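You operate a simulated robot arm through the tools that you are given. There is no shell and no other tool. Be economical: measure what you need, move in short steps, check, and stop when the job is done.

Carry out the task below with a simulated robot arm. There is one attempt and no reset: what you move stays moved.

TASK
Swirl the pink brush clean in the water and blot it.
Fine: blot on the pad and put the brush back; stand the cup on the mat once the brush is clean; leave the other brush.
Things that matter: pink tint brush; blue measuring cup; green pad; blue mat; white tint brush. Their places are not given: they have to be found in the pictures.

It is judged by the outcome, as a careful person would: the job done as asked, and still so three seconds after it is handed in. It fails if anything else is knocked over, pushed out of place, dropped, spilled or broken.

THE ROBOT
A 7-joint arm with a two-finger parallel gripper, fixed in place. Base frame: the origin is at the foot of the arm, x ahead of it, y to its left, z up; the work surface is at about z = 0. Lengths are in mm, angles in rad, forces in N, time in s.
With the tool pointing down near the work surface it reaches from about 240 to 620 mm from the base axis. Its first joint turns from -1.152 to 1.152 rad. Payload 2.6 kg.
Tool frame: the origin (TCP) lies between the finger pads and is the grasp point; the fingertips stand 30 mm ahead of it; z points along the fingers, y is the line along which they close. The gripper opens to 94 mm. The fingers are 28 mm wide and 10 mm thick; the gripper's body (50 by 96 mm) begins 55 mm behind the TCP.
Orientation is that of the tool frame in the base frame, as [roll, pitch, yaw] about the fixed x, y, z axes, in that order (R = Rz(yaw) Ry(pitch) Rx(roll)). With the fingers straight down and closing along the base's y, the tool's x points along the base's -x, its y along +y and its z along -z.

THE INTERFACE
- The arm moves only by the tool move_arm. Its argument "rows" is a list of rows, each a list of 7 numbers: the shift along the tool's x, y, z in units of 50 mm (1.0 is 50 mm), then the turn, a rotation vector about the tool's x, y, z in units of 4 degrees (1.0 is 4 degrees), then the opening, from 0 (shut) to 1 (fully open). In form: [[x, y, z, ax, ay, az, fingers], ...]. A call has 1 to 20 rows; each row shifts and turns the commanded pose from where the row before left it, along the tool's axes as they then stand. A call with a number of a shift or a turn outside -1 to 1 is refused whole. A row lasts 0.2 s, in which the tool goes at most 50 mm and 0.15 rad; a call with a longer step from one row to the next is refused whole, and so is a gripper value outside its range. A pose out of reach is approached as far as the arm can. The call stops where the force on the tool passes 70 N (or 10 N more than at its start, if that is more) or the arm is blocked; 0.2 s more then pass. The fingers move at their own pace (about 72 mm/s each) and stop on an object; they squeeze with about 32 N. The grip force told is the motor's: it shows also when the fingers shut on nothing. Time passes only in rows, and 0.2 s behind the last, so rows that do not move let the fingers close. It gives the time, the measured TCP pose, the force on the tool (base axes), the opening and the grip force at its end, in the units of the frame above (readings bear some noise).
- Cameras (640 x 400 px; columns grow to the right, rows downward): "scene" is fixed at [51.7, 447.8, 568.3]; the picture's right is [-0.57, -0.82, 0.00], its down [-0.44, 0.31, -0.85] and it looks along [0.69, -0.48, -0.53] (base axes); focal length 289 px, centre (320, 200). "wrist" rides on the gripper at [-37, 0, -58] in the tool frame; the picture's right is [0.00, -1.00, 0.00], its down [0.97, 0.00, -0.24] and it looks along [0.24, 0.00, 0.97] (tool axes); focal length 218 px, centre (320, 200).
- camera(camera): a new picture of that camera. No time passes.
- point_at(camera, pixels): for up to 12 pixels [column, row] of the newest picture of that camera ("zoom" is the newest enlarged one), the place [x, y, z] in the base frame of the surface seen there, good to about 2 mm. No time passes.
- enlarge(camera, box): a new picture of the part [left, top, right, bottom] of that camera's present view, enlarged. No time passes.
- finish_job(): hands the job in; it is judged then, once.

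Work in short steps. Measure before you move; look again where a grasp or a placing could have gone wrong, and mend it. You have 80 turns and 34 pictures in all, the two below and enlarged ones among them. Open the gripper and draw the arm clear of the work before you hand the job in, unless the task says otherwise; then end with one line.

The tools are called as name(argument=value, ...) on one line, values as JSON. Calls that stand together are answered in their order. move_arm: Moves the arm, as the interface text tells. Its arguments: {"type":"object","properties":{"rows":{"type":"array","items":{"type":"array","items":{"type":"number"}}}},"required":["rows"]} The other tools are called the same way: camera (camera) takes a picture; point_at (camera, pixels) gives the place of the surface under pixels of a picture; enlarge (camera, box) takes an enlarged picture of a part of a camera's view; finish_job () hands the job in.

At the start:

```text
clock: 0.0
eef_pos: [352.9, 75.5, 390.2]
ee_rot: [3.142, 0.0, 3.14]
ft_force: [-0.3, -0.1, 0.4]
grip_width: 93.9
grip_force: 0.1
```

scene: 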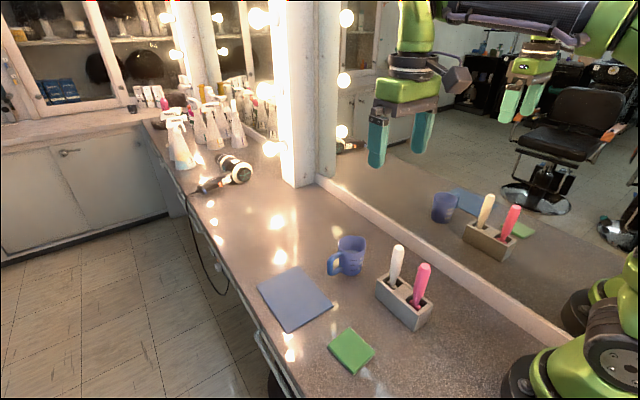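
wrist: 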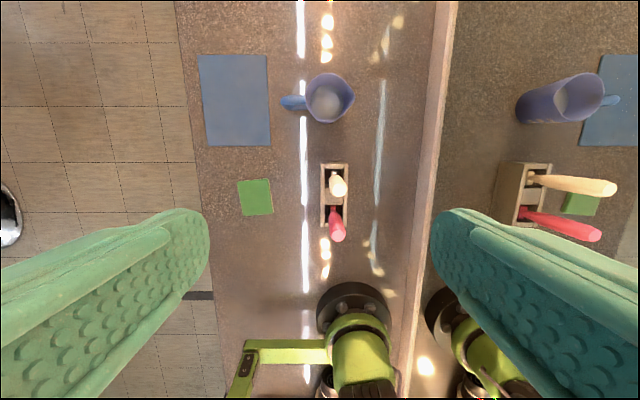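

I'll enlarge the work area in the scene picture to measure the brushes, cup, pad and mat.

enlarge(camera="scene", box=[240, 220, 460, 380])

point_at(camera="wrist", pixels=[[338, 185], [338, 232], [325, 165], [346, 165], [323, 226], [327, 105], [328, 76], [290, 103], [235, 100], [255, 197], [428, 150], [352, 98]])

point_at(camera="scene", pixels=[[397, 250], [395, 278], [423, 270], [416, 300], [352, 242], [333, 265], [350, 265], [293, 297], [351, 350], [403, 310], [320, 180], [450, 260]])

```text
2.50 times, centred on (350, 300) of scene
```

zoom: 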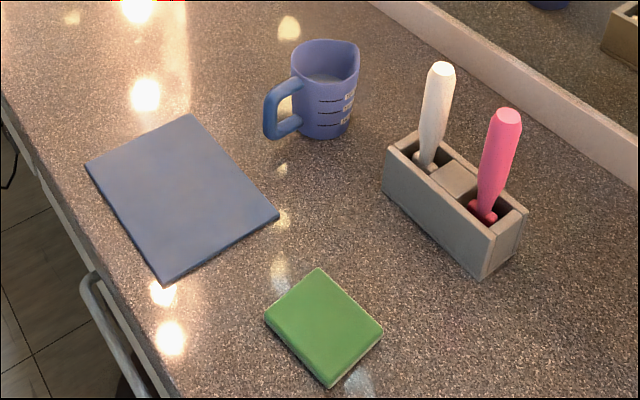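

```text
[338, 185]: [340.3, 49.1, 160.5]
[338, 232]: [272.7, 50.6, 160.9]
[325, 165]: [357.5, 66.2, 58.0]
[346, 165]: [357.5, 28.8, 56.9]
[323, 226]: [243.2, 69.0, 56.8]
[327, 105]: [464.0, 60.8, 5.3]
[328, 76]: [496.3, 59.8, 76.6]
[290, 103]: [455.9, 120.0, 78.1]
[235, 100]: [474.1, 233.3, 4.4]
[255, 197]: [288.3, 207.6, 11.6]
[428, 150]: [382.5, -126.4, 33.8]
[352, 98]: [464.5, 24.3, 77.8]
```

```text
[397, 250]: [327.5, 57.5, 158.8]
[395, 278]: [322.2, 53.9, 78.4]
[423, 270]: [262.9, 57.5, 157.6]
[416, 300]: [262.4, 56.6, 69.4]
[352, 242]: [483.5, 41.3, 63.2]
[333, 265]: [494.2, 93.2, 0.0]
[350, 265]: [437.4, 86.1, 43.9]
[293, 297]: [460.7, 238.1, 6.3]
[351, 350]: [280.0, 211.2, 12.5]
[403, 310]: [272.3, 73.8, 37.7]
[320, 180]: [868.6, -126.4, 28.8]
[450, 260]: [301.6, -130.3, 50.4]
```

Next I'll measure brush, cup and holder details in the zoom and get a close wrist view.

point_at(camera="zoom", pixels=[[508, 116], [498, 150], [490, 190], [480, 212], [508, 206], [441, 70], [325, 78], [358, 50], [293, 60], [470, 195], [520, 212], [320, 135]])

enlarge(camera="wrist", box=[240, 60, 400, 260])

```text
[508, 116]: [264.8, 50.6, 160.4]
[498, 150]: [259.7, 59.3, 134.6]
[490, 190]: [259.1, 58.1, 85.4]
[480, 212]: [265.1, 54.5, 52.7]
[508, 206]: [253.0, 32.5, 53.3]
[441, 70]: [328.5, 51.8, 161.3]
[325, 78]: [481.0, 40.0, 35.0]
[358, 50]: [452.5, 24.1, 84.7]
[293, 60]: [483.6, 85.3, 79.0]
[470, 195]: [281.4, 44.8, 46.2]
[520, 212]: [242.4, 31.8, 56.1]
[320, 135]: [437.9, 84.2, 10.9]
```

```text
2.00 times, centred on (320, 160) of wrist
```

zoom: 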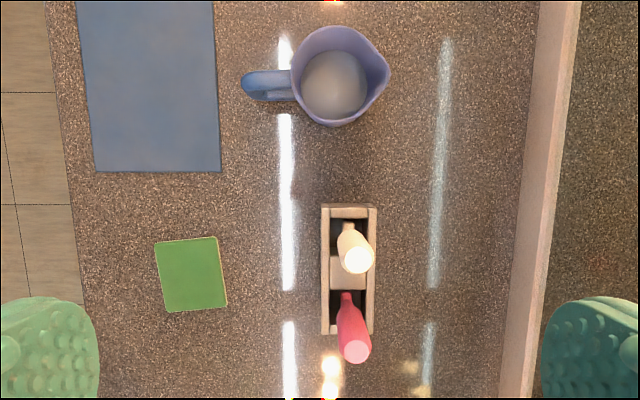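

point_at(camera="zoom", pixels=[[338, 27], [292, 75], [388, 75], [337, 125], [245, 84], [335, 85], [320, 100], [95, 170], [220, 170], [215, 3], [190, 275], [160, 243]])

point_at(camera="wrist", pixels=[[199, 56], [267, 57], [205, 145], [269, 145], [239, 182], [270, 180], [243, 214], [272, 212]])

```text
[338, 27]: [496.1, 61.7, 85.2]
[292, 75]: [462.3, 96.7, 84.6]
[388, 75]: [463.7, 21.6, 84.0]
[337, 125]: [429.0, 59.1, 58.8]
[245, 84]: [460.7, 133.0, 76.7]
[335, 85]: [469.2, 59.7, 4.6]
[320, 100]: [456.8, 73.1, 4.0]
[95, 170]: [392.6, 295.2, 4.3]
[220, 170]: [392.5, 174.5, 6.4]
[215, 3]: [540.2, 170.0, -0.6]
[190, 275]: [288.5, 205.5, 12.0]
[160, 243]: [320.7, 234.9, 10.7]
```

```text
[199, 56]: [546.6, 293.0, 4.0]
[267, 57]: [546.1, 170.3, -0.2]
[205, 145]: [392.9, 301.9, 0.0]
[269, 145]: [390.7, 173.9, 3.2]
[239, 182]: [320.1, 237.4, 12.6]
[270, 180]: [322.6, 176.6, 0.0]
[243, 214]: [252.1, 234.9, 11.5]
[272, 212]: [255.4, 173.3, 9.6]
```

Pink brush stands at about (265, 50), top z 160; cup centre ≈(463, 61), rim 85; pad centre (288, 206), top 12; mat x 392–545, y 171–297. I move above the pink brush.

move_arm(rows=[[0.44, -0.125, 0.35, 0, 0, 0, 1], [0.44, -0.125, 0.35, 0, 0, 0, 1], [0.44, -0.125, 0.35, 0, 0, 0, 1], [0.44, -0.125, 0.35, 0, 0, 0, 1], [0, 0, 0.6, 0, 0, 0, 1], [0, 0, 0.6, 0, 0, 0, 1], [0, 0, 0, 0, 0, 0, 1]])

camera(camera="wrist")

```text
clock: 1.6
eef_pos: [262.6, 51.0, 260.1]
ee_rot: [-3.14, 0.002, 3.14]
ft_force: [-0.2, 0.5, -0.1]
grip_width: 94.1
grip_force: 0.1
```

```text
29 pictures are left
```

wrist: 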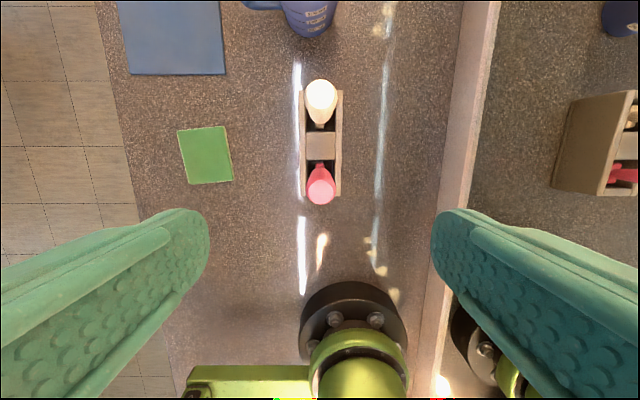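

Brush top at (320,190) is centred between the fingers. I descend to z≈130 and close.

move_arm(rows=[[-0.05, 0, 0.65, 0, 0, 0, 1], [0, 0, 0.65, 0, 0, 0, 1], [0, 0, 0.65, 0, 0, 0, 1], [0, 0, 0.65, 0, 0, 0, 1], [0, 0, 0, 0, 0, 0, 1], [0, 0, 0, 0, 0, 0, 0], [0, 0, 0, 0, 0, 0, 0], [0, 0, 0, 0, 0, 0, 0], [0, 0, 0, 0, 0, 0, 0]])

enlarge(camera="scene", box=[300, 200, 500, 340])

```text
clock: 3.6
eef_pos: [268.4, 51.6, 129.2]
ee_rot: [3.141, 0.0, 3.14]
ft_force: [0.3, 0.2, -0.2]
grip_width: 22.8
grip_force: 32.1
```

```text
2.86 times, centred on (400, 270) of scene
```

zoom: 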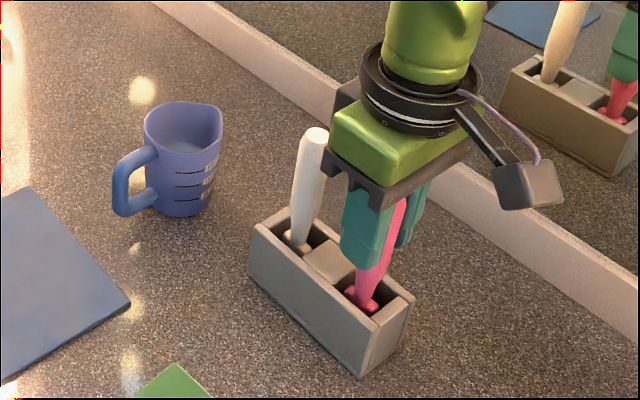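

Gripped (22.8 mm). I lift straight up and look at the brush tip.

move_arm(rows=[[0, 0, -0.2, 0, 0, 0, 0], [0, 0, -0.4, 0, 0, 0, 0], [0, 0, -0.5, 0, 0, 0, 0], [0, 0, -0.6, 0, 0, 0, 0], [0, 0, -0.6, 0, 0, 0, 0], [0, 0, -0.3, 0, 0, 0, 0], [0, 0, 0, 0, 0, 0, 0]])

enlarge(camera="scene", box=[300, 160, 500, 340])

```text
clock: 5.2
eef_pos: [268.9, 50.1, 262.7]
ee_rot: [3.141, 0.0, 3.138]
ft_force: [0.9, -1.1, -1.0]
grip_width: 22.5
grip_force: 31.8
```

```text
2.22 times, centred on (400, 250) of scene
```

zoom: 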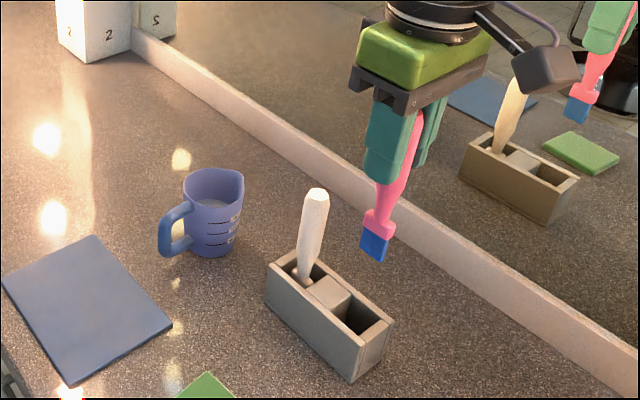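

point_at(camera="zoom", pixels=[[361, 250], [382, 260], [372, 256], [366, 212], [393, 222], [364, 229], [390, 238], [375, 240], [405, 175], [327, 295], [393, 325], [350, 325]])

```text
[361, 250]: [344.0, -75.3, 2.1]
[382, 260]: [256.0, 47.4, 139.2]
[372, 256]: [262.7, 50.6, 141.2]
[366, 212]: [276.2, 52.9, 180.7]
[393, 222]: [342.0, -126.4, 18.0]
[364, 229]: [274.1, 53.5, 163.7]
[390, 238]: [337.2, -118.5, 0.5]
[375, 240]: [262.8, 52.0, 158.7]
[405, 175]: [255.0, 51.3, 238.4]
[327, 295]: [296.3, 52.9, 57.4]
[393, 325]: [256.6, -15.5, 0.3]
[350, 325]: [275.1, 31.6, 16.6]
```

Tip is ~122 mm below the TCP (blue dye on bristles). I go up over the white brush, then to above the cup.

move_arm(rows=[[0, 0, -0.7, 0, 0, 0, 0], [0, 0, -0.7, 0, 0, 0, 0], [-0.4, 0.03, 0, 0, 0, 0, 0], [-0.7, 0.04, 0, 0, 0, 0, 0], [-0.7, 0.04, 0, 0, 0, 0, 0], [-0.7, 0.04, 0, 0, 0, 0, 0], [-0.7, 0.04, 0, 0, 0, 0, 0], [-0.5, 0.03, 0, 0, 0, 0, 0], [-0.24, 0.02, 0, 0, 0, 0, 0], [0, 0, 0.7, 0, 0, 0, 0], [0, 0, 0.7, 0, 0, 0, 0], [0, 0, 0.4, 0, 0, 0, 0], [0, 0, 0, 0, 0, 0, 0]])

enlarge(camera="scene", box=[270, 120, 470, 300])

enlarge(camera="wrist", box=[220, 100, 420, 260])

```text
clock: 8.0
eef_pos: [464.2, 59.9, 239.8]
ee_rot: [-3.141, 0.002, 3.14]
ft_force: [0.4, 0.2, 0.0]
grip_width: 22.4
grip_force: 31.8
```

```text
2.22 times, centred on (370, 210) of scene
```

zoom: 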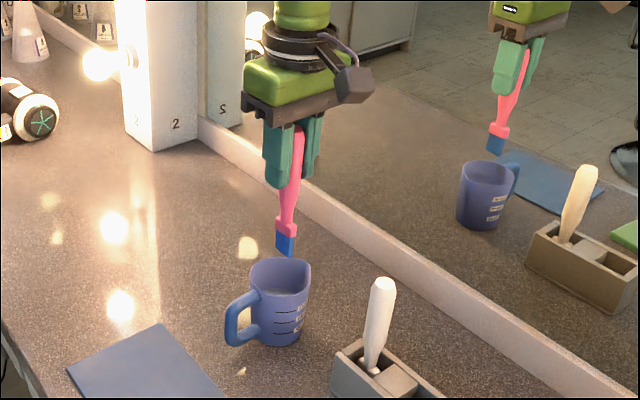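

```text
2.50 times, centred on (320, 180) of wrist
```

zoom: 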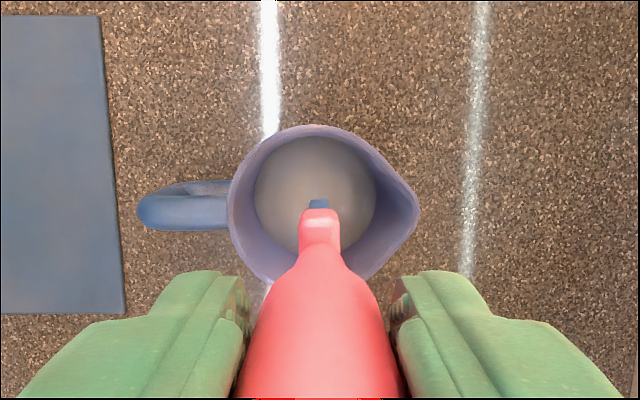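

point_at(camera="zoom", pixels=[[315, 127], [315, 136], [231, 200], [418, 208], [315, 145], [265, 185], [370, 185], [318, 203], [312, 170], [268, 280], [258, 205], [374, 205]])

```text
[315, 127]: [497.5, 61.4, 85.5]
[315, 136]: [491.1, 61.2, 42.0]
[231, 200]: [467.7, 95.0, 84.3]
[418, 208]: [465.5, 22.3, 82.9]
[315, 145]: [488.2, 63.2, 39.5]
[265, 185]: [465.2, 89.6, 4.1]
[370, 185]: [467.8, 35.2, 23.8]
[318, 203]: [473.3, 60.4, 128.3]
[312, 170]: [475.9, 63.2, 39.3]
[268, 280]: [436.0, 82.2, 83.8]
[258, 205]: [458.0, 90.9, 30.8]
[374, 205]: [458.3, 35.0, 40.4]
```

Water surface z≈40, inner centre ≈(462, 62.5), inner radius ≈27. I lower the tip to z≈13.

move_arm(rows=[[0.04, 0.05, 0.4, 0, 0, 0, 0], [0, 0, 0.5, 0, 0, 0, 0], [0, 0, 0.4, 0, 0, 0, 0], [0, 0, 0.25, 0, 0, 0, 0], [0, 0, 0.2, 0, 0, 0, 0], [0, 0, 0.2, 0, 0, 0, 0], [0, 0, 0.13, 0, 0, 0, 0], [0, 0, 0, 0, 0, 0, 0]])

```text
clock: 9.8
eef_pos: [462.1, 65.1, 136.3]
ee_rot: [3.141, 0.0, 3.141]
ft_force: [-0.1, 0.1, 0.1]
grip_width: 22.6
grip_force: 32.5
```

Tip is in the water, no contact force. I swirl two gentle circles of 9 mm radius.

move_arm(rows=[[0.1, -0.02, 0, 0, 0, 0, 0], [0.08, -0.02, 0, 0, 0, 0, 0], [-0.053, 0.127, 0, 0, 0, 0, 0], [-0.127, 0.053, 0, 0, 0, 0, 0], [-0.127, -0.053, 0, 0, 0, 0, 0], [-0.053, -0.127, 0, 0, 0, 0, 0], [0.053, -0.127, 0, 0, 0, 0, 0], [0.127, -0.053, 0, 0, 0, 0, 0], [0.127, 0.053, 0, 0, 0, 0, 0], [0.053, 0.127, 0, 0, 0, 0, 0], [-0.053, 0.127, 0, 0, 0, 0, 0], [-0.127, 0.053, 0, 0, 0, 0, 0], [-0.127, -0.053, 0, 0, 0, 0, 0], [-0.053, -0.127, 0, 0, 0, 0, 0], [0.053, -0.127, 0, 0, 0, 0, 0], [0.127, -0.053, 0, 0, 0, 0, 0], [0.127, 0.053, 0, 0, 0, 0, 0], [0.053, 0.127, 0, 0, 0, 0, 0], [0, 0, 0, 0, 0, 0, 0]])

enlarge(camera="scene", box=[290, 180, 410, 300])

```text
clock: 13.8
eef_pos: [453.4, 64.0, 135.6]
ee_rot: [-3.14, 0.0, -3.14]
ft_force: [0.2, 0.5, -0.7]
grip_width: 22.5
grip_force: 31.9
```

```text
3.33 times, centred on (350, 240) of scene
```

zoom: 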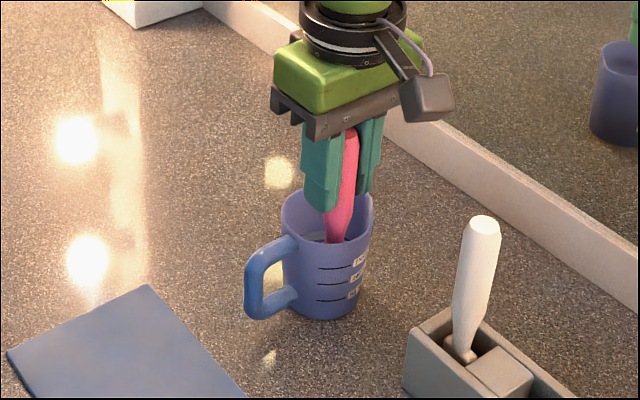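

Cup undisturbed. Two more circles, back to the centre, then lift to look at the bristles.

move_arm(rows=[[-0.053, 0.127, 0, 0, 0, 0, 0], [-0.127, 0.053, 0, 0, 0, 0, 0], [-0.127, -0.053, 0, 0, 0, 0, 0], [-0.053, -0.127, 0, 0, 0, 0, 0], [0.053, -0.127, 0, 0, 0, 0, 0], [0.127, -0.053, 0, 0, 0, 0, 0], [0.127, 0.053, 0, 0, 0, 0, 0], [0.053, 0.127, 0, 0, 0, 0, 0], [-0.053, 0.127, 0, 0, 0, 0, 0], [-0.127, 0.053, 0, 0, 0, 0, 0], [-0.127, -0.053, 0, 0, 0, 0, 0], [-0.053, -0.127, 0, 0, 0, 0, 0], [0.053, -0.127, 0, 0, 0, 0, 0], [0.127, -0.053, 0, 0, 0, 0, 0], [0.127, 0.053, 0, 0, 0, 0, 0], [0.053, 0.127, 0, 0, 0, 0, 0], [-0.18, 0, 0, 0, 0, 0, 0], [0, 0, 0, 0, 0, 0, 0]])

move_arm(rows=[[0, 0, -0.15, 0, 0, 0, 0], [0, 0, -0.2, 0, 0, 0, 0], [0, 0, -0.25, 0, 0, 0, 0], [0, 0, -0.4, 0, 0, 0, 0], [0, 0, -0.6, 0, 0, 0, 0], [0, 0, -0.5, 0, 0, 0, 0], [0, 0, 0, 0, 0, 0, 0], [0, 0, 0, 0, 0, 0, 0]])

enlarge(camera="scene", box=[290, 150, 410, 290])

```text
clock: 17.6
eef_pos: [463.6, 64.5, 136.4]
ee_rot: [-3.14, 0.001, -3.141]
ft_force: [-0.4, 1.3, -0.2]
grip_width: 22.5
grip_force: 31.8
```

```text
clock: 19.4
eef_pos: [463.6, 64.2, 241.4]
ee_rot: [3.141, 0.001, 3.141]
ft_force: [0.0, 0.8, 0.3]
grip_width: 22.3
grip_force: 32.4
```

```text
2.86 times, centred on (350, 220) of scene
```

zoom: 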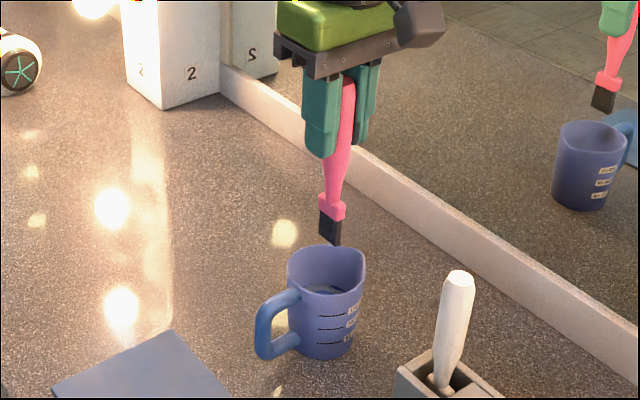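

The bristles went from blue to dark. I enlarge them to check for any dye left.

enlarge(camera="scene", box=[325, 210, 365, 245])

```text
11.43 times, centred on (345, 228) of scene
```

zoom: 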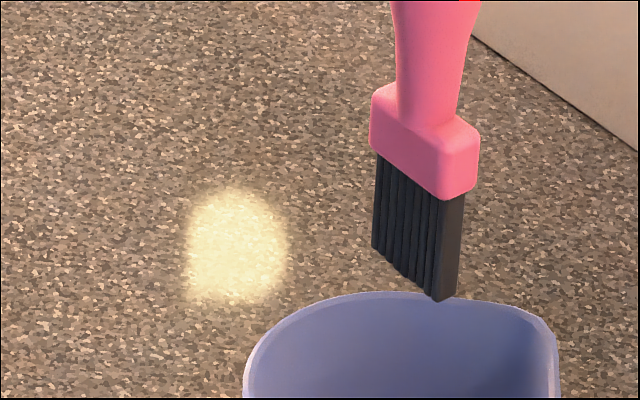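

Clean. I carry it over to the pad centre and lower near its surface.

move_arm(rows=[[0.25, 0.2, 0, 0, 0, 0, 0], [0.45, 0.365, 0, 0, 0, 0, 0], [0.45, 0.365, 0, 0, 0, 0, 0], [0.45, 0.365, 0, 0, 0, 0, 0], [0.45, 0.365, 0, 0, 0, 0, 0], [0.45, 0.365, 0, 0, 0, 0, 0], [0.45, 0.365, 0, 0, 0, 0, 0], [0.35, 0.28, 0, 0, 0, 0, 0], [0.21, 0.17, 0, 0, 0, 0, 0], [0, 0, 0.5, 0, 0, 0, 0], [0, 0, 0.7, 0, 0, 0, 0], [0, 0, 0.5, 0, 0, 0, 0], [0, 0, 0.2, 0, 0, 0, 0], [0, 0, 0, 0, 0, 0, 0]])

enlarge(camera="scene", box=[290, 250, 430, 390])

```text
clock: 22.4
eef_pos: [286.5, 204.0, 144.9]
ee_rot: [-3.141, -0.001, -3.141]
ft_force: [-0.1, -0.3, 1.2]
grip_width: 22.3
grip_force: 32.2
```

```text
2.86 times, centred on (360, 320) of scene
```

zoom: 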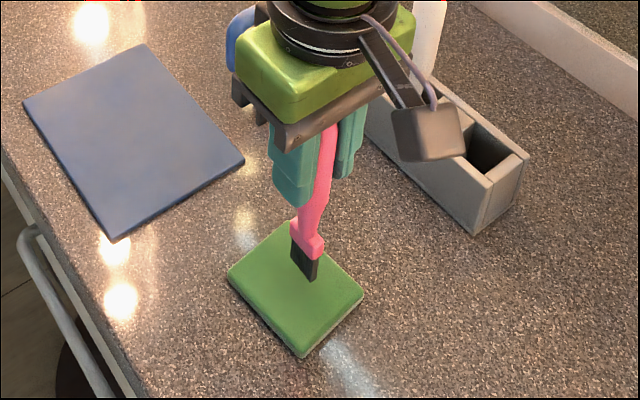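

Tip is ~10 mm above the pad at its centre. I lower in small steps until contact.

move_arm(rows=[[0, 0, 0.1, 0, 0, 0, 0], [0, 0, 0.08, 0, 0, 0, 0], [0, 0, 0.04, 0, 0, 0, 0], [0, 0, 0, 0, 0, 0, 0]])

```text
clock: 23.4
eef_pos: [287.2, 204.5, 135.0]
ee_rot: [3.14, 0.003, 3.141]
ft_force: [-2.6, -0.9, 15.3]
grip_width: 22.2
grip_force: 32.0
```

Contact at 15 N. I hold, then dab again twice beside it.

move_arm(rows=[[0, 0, 0, 0, 0, 0, 0], [0, 0, 0, 0, 0, 0, 0], [0, 0, 0, 0, 0, 0, 0], [0, 0, 0, 0, 0, 0, 0], [0, 0, -0.2, 0, 0, 0, 0], [0, -0.2, -0.1, 0, 0, 0, 0], [0, 0, 0.2, 0, 0, 0, 0], [0, 0, 0.1, 0, 0, 0, 0], [0, 0, 0, 0, 0, 0, 0], [0, 0, 0, 0, 0, 0, 0], [0, 0, -0.2, 0, 0, 0, 0], [0, 0.4, -0.1, 0, 0, 0, 0], [0, 0, 0.2, 0, 0, 0, 0], [0, 0, 0.1, 0, 0, 0, 0], [0, 0, 0, 0, 0, 0, 0], [0, 0, 0, 0, 0, 0, 0], [0, 0, 0, 0, 0, 0, 0]])

move_arm(rows=[[0, 0, -0.3, 0, 0, 0, 0], [0, 0, -0.6, 0, 0, 0, 0], [0, 0, -0.8, 0, 0, 0, 0], [0, 0, -0.9, 0, 0, 0, 0], [0, 0, 0, 0, 0, 0, 0]])

enlarge(camera="scene", box=[290, 220, 430, 380])

```text
clock: 27.0
eef_pos: [287.0, 215.9, 134.9]
ee_rot: [3.139, 0.0, 3.141]
ft_force: [-2.1, -0.3, 18.0]
grip_width: 22.2
grip_force: 32.3
```

```text
clock: 28.2
eef_pos: [287.8, 211.6, 266.0]
ee_rot: [-3.14, 0.0, 3.141]
ft_force: [-0.2, 1.1, -0.2]
grip_width: 22.6
grip_force: 32.2
```

```text
2.50 times, centred on (360, 300) of scene
```

zoom: 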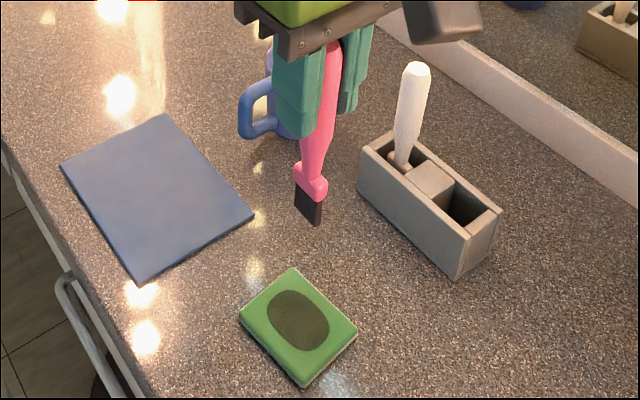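

A wet patch is on the pad. I check the brush's position in the hand and the slot's bounds before putting it back.

point_at(camera="zoom", pixels=[[296, 208], [318, 222], [295, 190], [320, 200], [302, 178], [320, 150], [453, 183], [490, 208], [443, 213], [469, 231], [308, 213], [310, 192]])

enlarge(camera="wrist", box=[260, 100, 420, 240])

```text
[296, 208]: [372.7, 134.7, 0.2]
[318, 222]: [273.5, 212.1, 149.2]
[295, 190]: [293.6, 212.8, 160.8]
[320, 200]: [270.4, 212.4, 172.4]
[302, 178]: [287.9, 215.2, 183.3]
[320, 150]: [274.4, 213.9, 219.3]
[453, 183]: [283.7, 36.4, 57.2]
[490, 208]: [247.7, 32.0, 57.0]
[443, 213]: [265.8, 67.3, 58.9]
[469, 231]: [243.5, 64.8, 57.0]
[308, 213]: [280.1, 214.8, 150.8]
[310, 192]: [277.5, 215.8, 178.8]
```

```text
2.86 times, centred on (340, 170) of wrist
```

zoom: 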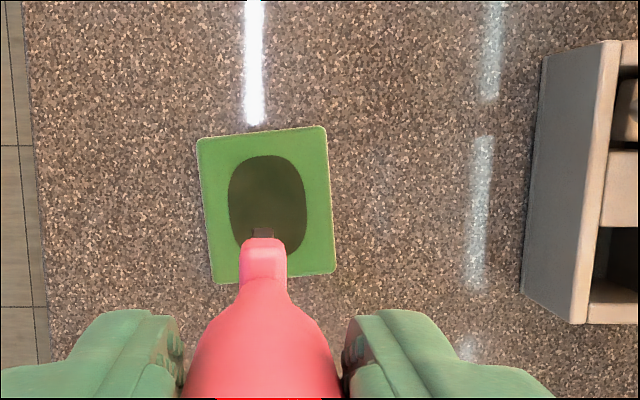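

I return to above the slot at the original grasp pose (268.5, 50.5).

move_arm(rows=[[0.05, -0.3, 0, 0, 0, 0, 0], [0.08, -0.65, 0, 0, 0, 0, 0], [0.08, -0.7, 0, 0, 0, 0, 0], [0.08, -0.7, 0, 0, 0, 0, 0], [0.06, -0.55, 0, 0, 0, 0, 0], [0.034, -0.32, 0, 0, 0, 0, 0], [0, 0, 0.4, 0, 0, 0, 0], [0, 0, 0.5, 0, 0, 0, 0], [0, 0, 0.3, 0, 0, 0, 0], [0, 0, 0, 0, 0, 0, 0], [0, 0, 0, 0, 0, 0, 0]])

enlarge(camera="scene", box=[350, 220, 470, 340])

```text
clock: 30.6
eef_pos: [268.9, 54.8, 202.4]
ee_rot: [3.141, -0.001, -3.139]
ft_force: [0.0, 0.0, -0.1]
grip_width: 22.2
grip_force: 31.7
```

```text
3.33 times, centred on (410, 280) of scene
```

zoom: 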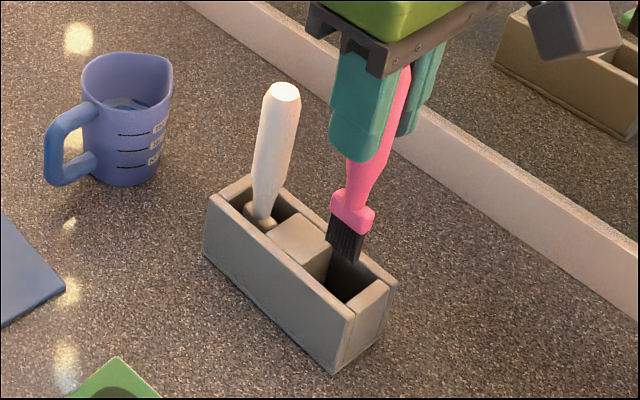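

point_at(camera="zoom", pixels=[[330, 236], [352, 260], [332, 205], [360, 225], [330, 240], [328, 262], [348, 300], [387, 284]])

```text
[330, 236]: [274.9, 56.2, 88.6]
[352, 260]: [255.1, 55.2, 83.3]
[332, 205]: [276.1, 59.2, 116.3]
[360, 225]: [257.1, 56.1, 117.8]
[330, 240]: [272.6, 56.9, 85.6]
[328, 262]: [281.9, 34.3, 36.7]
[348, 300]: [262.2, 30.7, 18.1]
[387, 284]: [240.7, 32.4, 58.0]
```

Bristles span x 255–275 inside the slot 247–283; I shift y by −4 mm and lower into the slot.

move_arm(rows=[[0, -0.08, 0, 0, 0, 0, 0], [0, 0, 0.25, 0, 0, 0, 0], [0, 0, 0.4, 0, 0, 0, 0], [0, 0, 0.4, 0, 0, 0, 0], [0, 0, 0.25, 0, 0, 0, 0], [0, 0, 0.1, 0, 0, 0, 0], [0, 0, 0.04, 0, 0, 0, 0], [0, 0, 0, 0, 0, 0, 0]])

```text
clock: 32.4
eef_pos: [269.0, 48.7, 132.7]
ee_rot: [3.141, 0.0, -3.14]
ft_force: [-0.7, -0.1, -0.1]
grip_width: 22.3
grip_force: 31.6
```

move_arm(rows=[[0, 0, 0.04, 0, 0, 0, 0], [0, 0, 0.03, 0, 0, 0, 0], [0, 0, 0, 0, 0, 0, 0]])

```text
clock: 33.2
eef_pos: [268.0, 49.1, 129.4]
ee_rot: [3.141, 0.001, 3.141]
ft_force: [-0.6, -0.1, 1.1]
grip_width: 22.5
grip_force: 31.9
```

Back at its original depth. I open and check that it stands before lifting off.

move_arm(rows=[[0, 0, 0, 0, 0, 0, 0.3], [0, 0, 0, 0, 0, 0, 0.5], [0, 0, 0, 0, 0, 0, 0.8], [0, 0, 0, 0, 0, 0, 0.8], [0, 0, 0, 0, 0, 0, 0.8], [0, 0, -0.4, 0, 0, 0, 0.8], [0, 0, -0.8, 0, 0, 0, 0.8], [0, 0, -0.9, 0, 0, 0, 0.8], [0, 0, -0.9, 0, 0, 0, 0.8], [0, 0, 0, 0, 0, 0, 0.8]])

enlarge(camera="scene", box=[260, 220, 480, 380])

```text
clock: 35.4
eef_pos: [267.9, 52.5, 282.5]
ee_rot: [3.141, 0.001, -3.141]
ft_force: [-0.3, 0.0, 0.8]
grip_width: 75.4
grip_force: 0.0
```

```text
2.50 times, centred on (370, 300) of scene
```

zoom: 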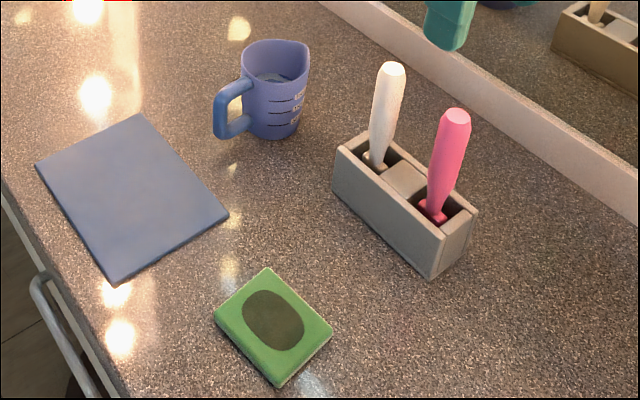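

Everything is in place. Now the cup: I go above it and turn the tool −90° so the fingers close along x, clear of the handle and spout.

move_arm(rows=[[-0.4, 0.02, 0, 0, 0, 0, 1], [-0.8, 0.04, 0, 0, 0, 0, 1], [-0.9, 0.04, 0, 0, 0, 0, 1], [-0.9, 0.04, 0, 0, 0, 0, 1], [-0.6, 0.03, 0, 0, 0, 0, 1], [-0.3, 0.02, 0, 0, 0, 0, 1], [0, 0, 0, 0, 0, -1, 1], [0, 0, 0, 0, 0, -1, 1], [0, 0, 0, 0, 0, -1, 1], [0, 0, 0, 0, 0, -1, 1], [0, 0, 0, 0, 0, -1, 1], [0, 0, 0, 0, 0, -1, 1], [0, 0, 0, 0, 0, -1, 1], [0, 0, 0, 0, 0, -1, 1], [0, 0, 0, 0, 0, -1, 1], [0, 0, 0, 0, 0, -1, 1], [0, 0, 0, 0, 0, -1, 1]])

move_arm(rows=[[0, 0, 0, 0, 0, -1, 1], [0, 0, 0, 0, 0, -1, 1], [0, 0, 0, 0, 0, -1, 1], [0, 0, 0, 0, 0, -1, 1], [0, 0, 0, 0, 0, -1, 1], [0, 0, 0, 0, 0, -1, 1], [0, 0, 0, 0, 0, -1, 1], [0, 0, 0, 0, 0, -1, 1], [0, 0, 0, 0, 0, -1, 1], [0, 0, 0, 0, 0, -1, 1], [0, 0, 0, 0, 0, -1, 1], [0, 0, 0, 0, 0, -0.5, 1], [0, 0, 0, 0, 0, 0, 1]])

camera(camera="wrist")

```text
clock: 39.0
eef_pos: [463.7, 58.9, 278.4]
ee_rot: [-3.14, 0.0, -2.373]
ft_force: [0.5, 0.3, 0.6]
grip_width: 94.2
grip_force: 0.0
```

```text
clock: 41.8
eef_pos: [462.4, 58.9, 279.3]
ee_rot: [-3.141, 0.0, -1.569]
ft_force: [-0.6, -0.3, -0.1]
grip_width: 93.9
grip_force: 0.0
```

```text
16 pictures are left
```

wrist: 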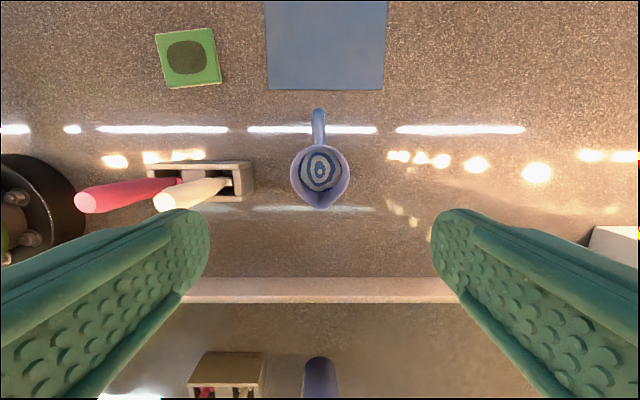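

The rim (291–350) is centred at column 320. I descend straddling the cup to z≈48.

move_arm(rows=[[-0.06, 0, 0.5, 0, 0, 0, 1], [0, 0, 0.8, 0, 0, 0, 1], [0, 0, 0.8, 0, 0, 0, 1], [0, 0, 0.6, 0, 0, 0, 1], [0, 0, 0.4, 0, 0, 0, 1], [0, 0, 0.4, 0, 0, 0, 1], [0, 0, 0.4, 0, 0, 0, 1], [0, 0, 0.4, 0, 0, 0, 1], [0, 0, 0.3, 0, 0, 0, 1], [0, 0, 0, 0, 0, 0, 1]])

enlarge(camera="scene", box=[280, 190, 420, 310])

```text
clock: 44.0
eef_pos: [460.9, 61.1, 48.4]
ee_rot: [3.141, 0.0, -1.571]
ft_force: [-0.2, 1.1, -0.1]
grip_width: 94.0
grip_force: 0.1
```

```text
3.33 times, centred on (350, 250) of scene
```

zoom: 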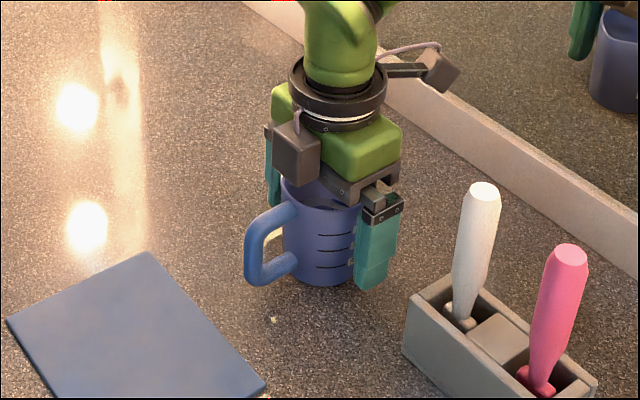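

Fingers straddle the cup cleanly. I close on it and lift slightly.

move_arm(rows=[[0, 0, 0, 0, 0, 0, 0.85], [0, 0, 0, 0, 0, 0, 0.75], [0, 0, 0, 0, 0, 0, 0.6], [0, 0, 0, 0, 0, 0, 0.4], [0, 0, 0, 0, 0, 0, 0.4], [0, 0, 0, 0, 0, 0, 0.4]])

```text
clock: 45.4
eef_pos: [462.0, 61.2, 48.6]
ee_rot: [-3.141, -0.001, -1.57]
ft_force: [0.0, -1.6, 0.9]
grip_width: 70.1
grip_force: 31.5
```

move_arm(rows=[[0, 0, -0.1, 0, 0, 0, 0.4], [0, 0, -0.2, 0, 0, 0, 0.4], [0, 0, -0.3, 0, 0, 0, 0.4], [0, 0, -0.2, 0, 0, 0, 0.4], [0, 0, 0, 0, 0, 0, 0.4], [0, 0, 0, 0, 0, 0, 0.4]])

enlarge(camera="scene", box=[260, 170, 420, 310])

```text
clock: 46.8
eef_pos: [464.2, 61.9, 88.8]
ee_rot: [-3.141, 0.002, -1.57]
ft_force: [0.1, -0.4, -1.9]
grip_width: 70.4
grip_force: 32.1
```

```text
2.86 times, centred on (340, 240) of scene
```

zoom: 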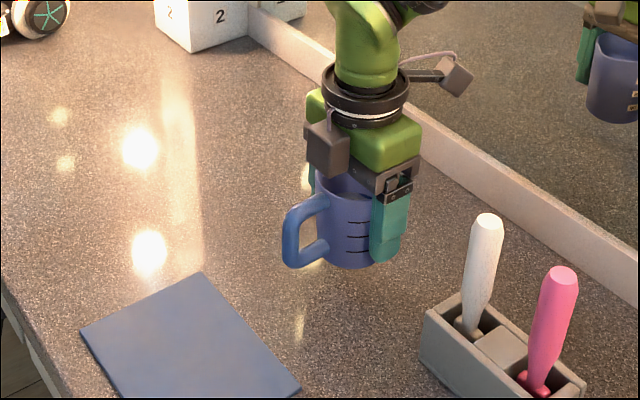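

Cup is held level. I carry it slowly +y to about y=225 over the mat.

move_arm(rows=[[-0.05, -0.01, 0, 0, 0, 0, 0.4], [-0.1, -0.01, 0, 0, 0, 0, 0.4], [-0.15, -0.01, 0, 0, 0, 0, 0.4], [-0.2, -0.01, 0, 0, 0, 0, 0.4], [-0.22, -0.01, 0, 0, 0, 0, 0.4], [-0.22, -0.01, 0, 0, 0, 0, 0.4], [-0.22, -0.01, 0, 0, 0, 0, 0.4], [-0.22, -0.01, 0, 0, 0, 0, 0.4], [-0.22, -0.01, 0, 0, 0, 0, 0.4], [-0.22, -0.01, 0, 0, 0, 0, 0.4], [-0.22, 0, 0, 0, 0, 0, 0.4], [-0.22, 0, 0, 0, 0, 0, 0.4], [-0.22, 0, 0, 0, 0, 0, 0.4], [-0.22, 0, 0, 0, 0, 0, 0.4], [-0.22, 0, 0, 0, 0, 0, 0.4], [-0.2, 0, 0, 0, 0, 0, 0.4], [-0.15, 0, 0, 0, 0, 0, 0.4], [-0.1, 0, 0, 0, 0, 0, 0.4], [-0.06, 0, 0, 0, 0, 0, 0.4], [0, 0, 0, 0, 0, 0, 0.4]])

enlarge(camera="scene", box=[220, 170, 420, 350])

```text
clock: 51.0
eef_pos: [468.7, 233.7, 87.7]
ee_rot: [-3.141, 0.0, -1.57]
ft_force: [0.7, 0.3, -1.6]
grip_width: 69.9
grip_force: 32.4
```

```text
2.22 times, centred on (320, 260) of scene
```

zoom: 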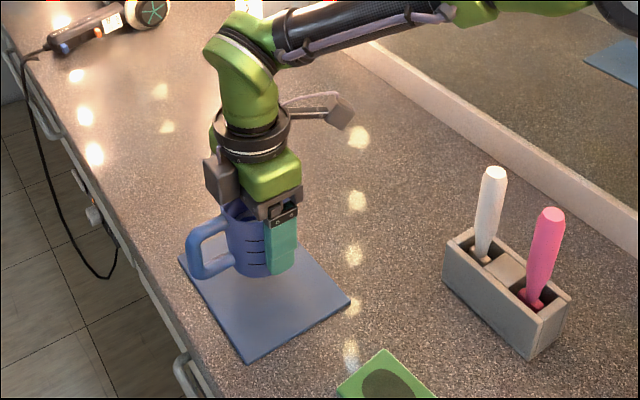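

Cup is centred over the mat. I lower gently; contact expected at TCP z≈53.

move_arm(rows=[[0, 0, 0.1, 0, 0, 0, 0.4], [0, 0, 0.15, 0, 0, 0, 0.4], [0, 0, 0.15, 0, 0, 0, 0.4], [0, 0, 0.12, 0, 0, 0, 0.4], [0, 0, 0.08, 0, 0, 0, 0.4], [0, 0, 0.04, 0, 0, 0, 0.4], [0, 0, 0, 0, 0, 0, 0.4]])

```text
clock: 52.6
eef_pos: [467.4, 234.3, 55.9]
ee_rot: [3.141, -0.001, -1.572]
ft_force: [0.6, -0.1, -2.0]
grip_width: 70.1
grip_force: 32.5
```

move_arm(rows=[[0, 0, 0.03, 0, 0, 0, 0.4], [0, 0, 0.02, 0, 0, 0, 0.4], [0, 0, 0, 0, 0, 0, 0.4]])

```text
clock: 53.4
eef_pos: [468.9, 233.6, 55.7]
ee_rot: [3.141, 0.0, -1.571]
ft_force: [0.2, 0.3, -1.0]
grip_width: 69.8
grip_force: 31.8
```

move_arm(rows=[[0, 0, 0.03, 0, 0, 0, 0.4], [0, 0, 0, 0, 0, 0, 0.4]])

```text
clock: 54.0
eef_pos: [469.6, 234.2, 54.3]
ee_rot: [-3.139, 0.0, -1.573]
ft_force: [-2.6, -1.5, 7.6]
grip_width: 70.1
grip_force: 31.7
```

The cup touches down (7.6 N). I release and rise straight up.

move_arm(rows=[[0, 0, 0, 0, 0, 0, 0.8], [0, 0, 0, 0, 0, 0, 0.9], [0, 0, 0, 0, 0, 0, 1], [0, 0, 0, 0, 0, 0, 1], [0, 0, -0.2, 0, 0, 0, 1], [0, 0, -0.4, 0, 0, 0, 1], [0, 0, -0.5, 0, 0, 0, 1], [0, 0, -0.8, 0, 0, 0, 1], [0, 0, -0.9, 0, 0, 0, 1], [0, 0, -0.9, 0, 0, 0, 1], [0, 0, -0.9, 0, 0, 0, 1], [0, 0, 0, 0, 0, 0, 1], [0, 0, 0, 0, 0, 0, 1]])

camera(camera="scene")

camera(camera="wrist")

```text
clock: 56.8
eef_pos: [466.8, 235.5, 282.2]
ee_rot: [-3.141, 0.0, -1.571]
ft_force: [-0.2, -0.1, 0.2]
grip_width: 94.0
grip_force: 0.1
```

```text
12 pictures are left
```

scene: 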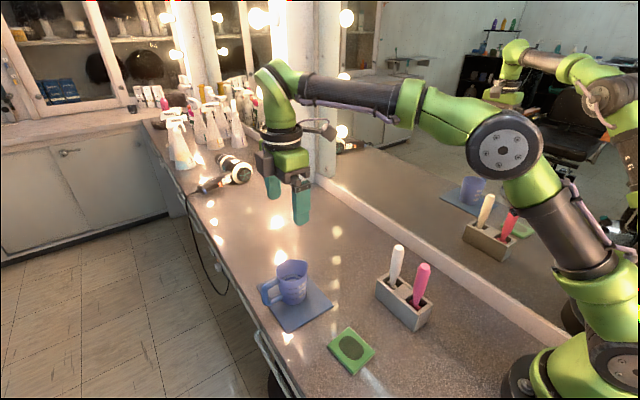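

```text
11 pictures are left
```

wrist: 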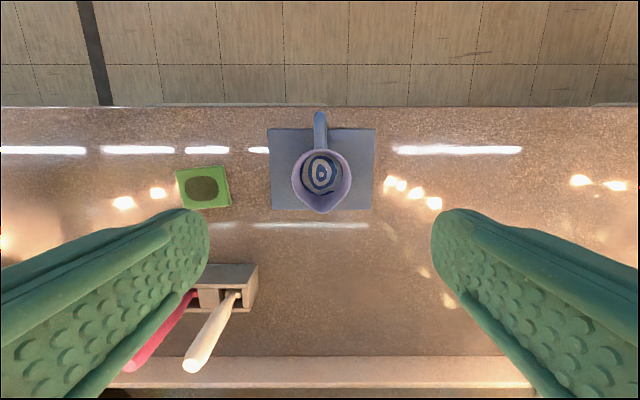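

The cup stands on the mat, both brushes are in the holder, the pad shows the blot, and the open gripper is clear. I hand the job in.

finish_job()

```text
The job is handed in.
```

The pink brush was swirled clean, blotted on the green pad and put back in its holder; the blue cup stands on the blue mat, and the white brush was not touched.
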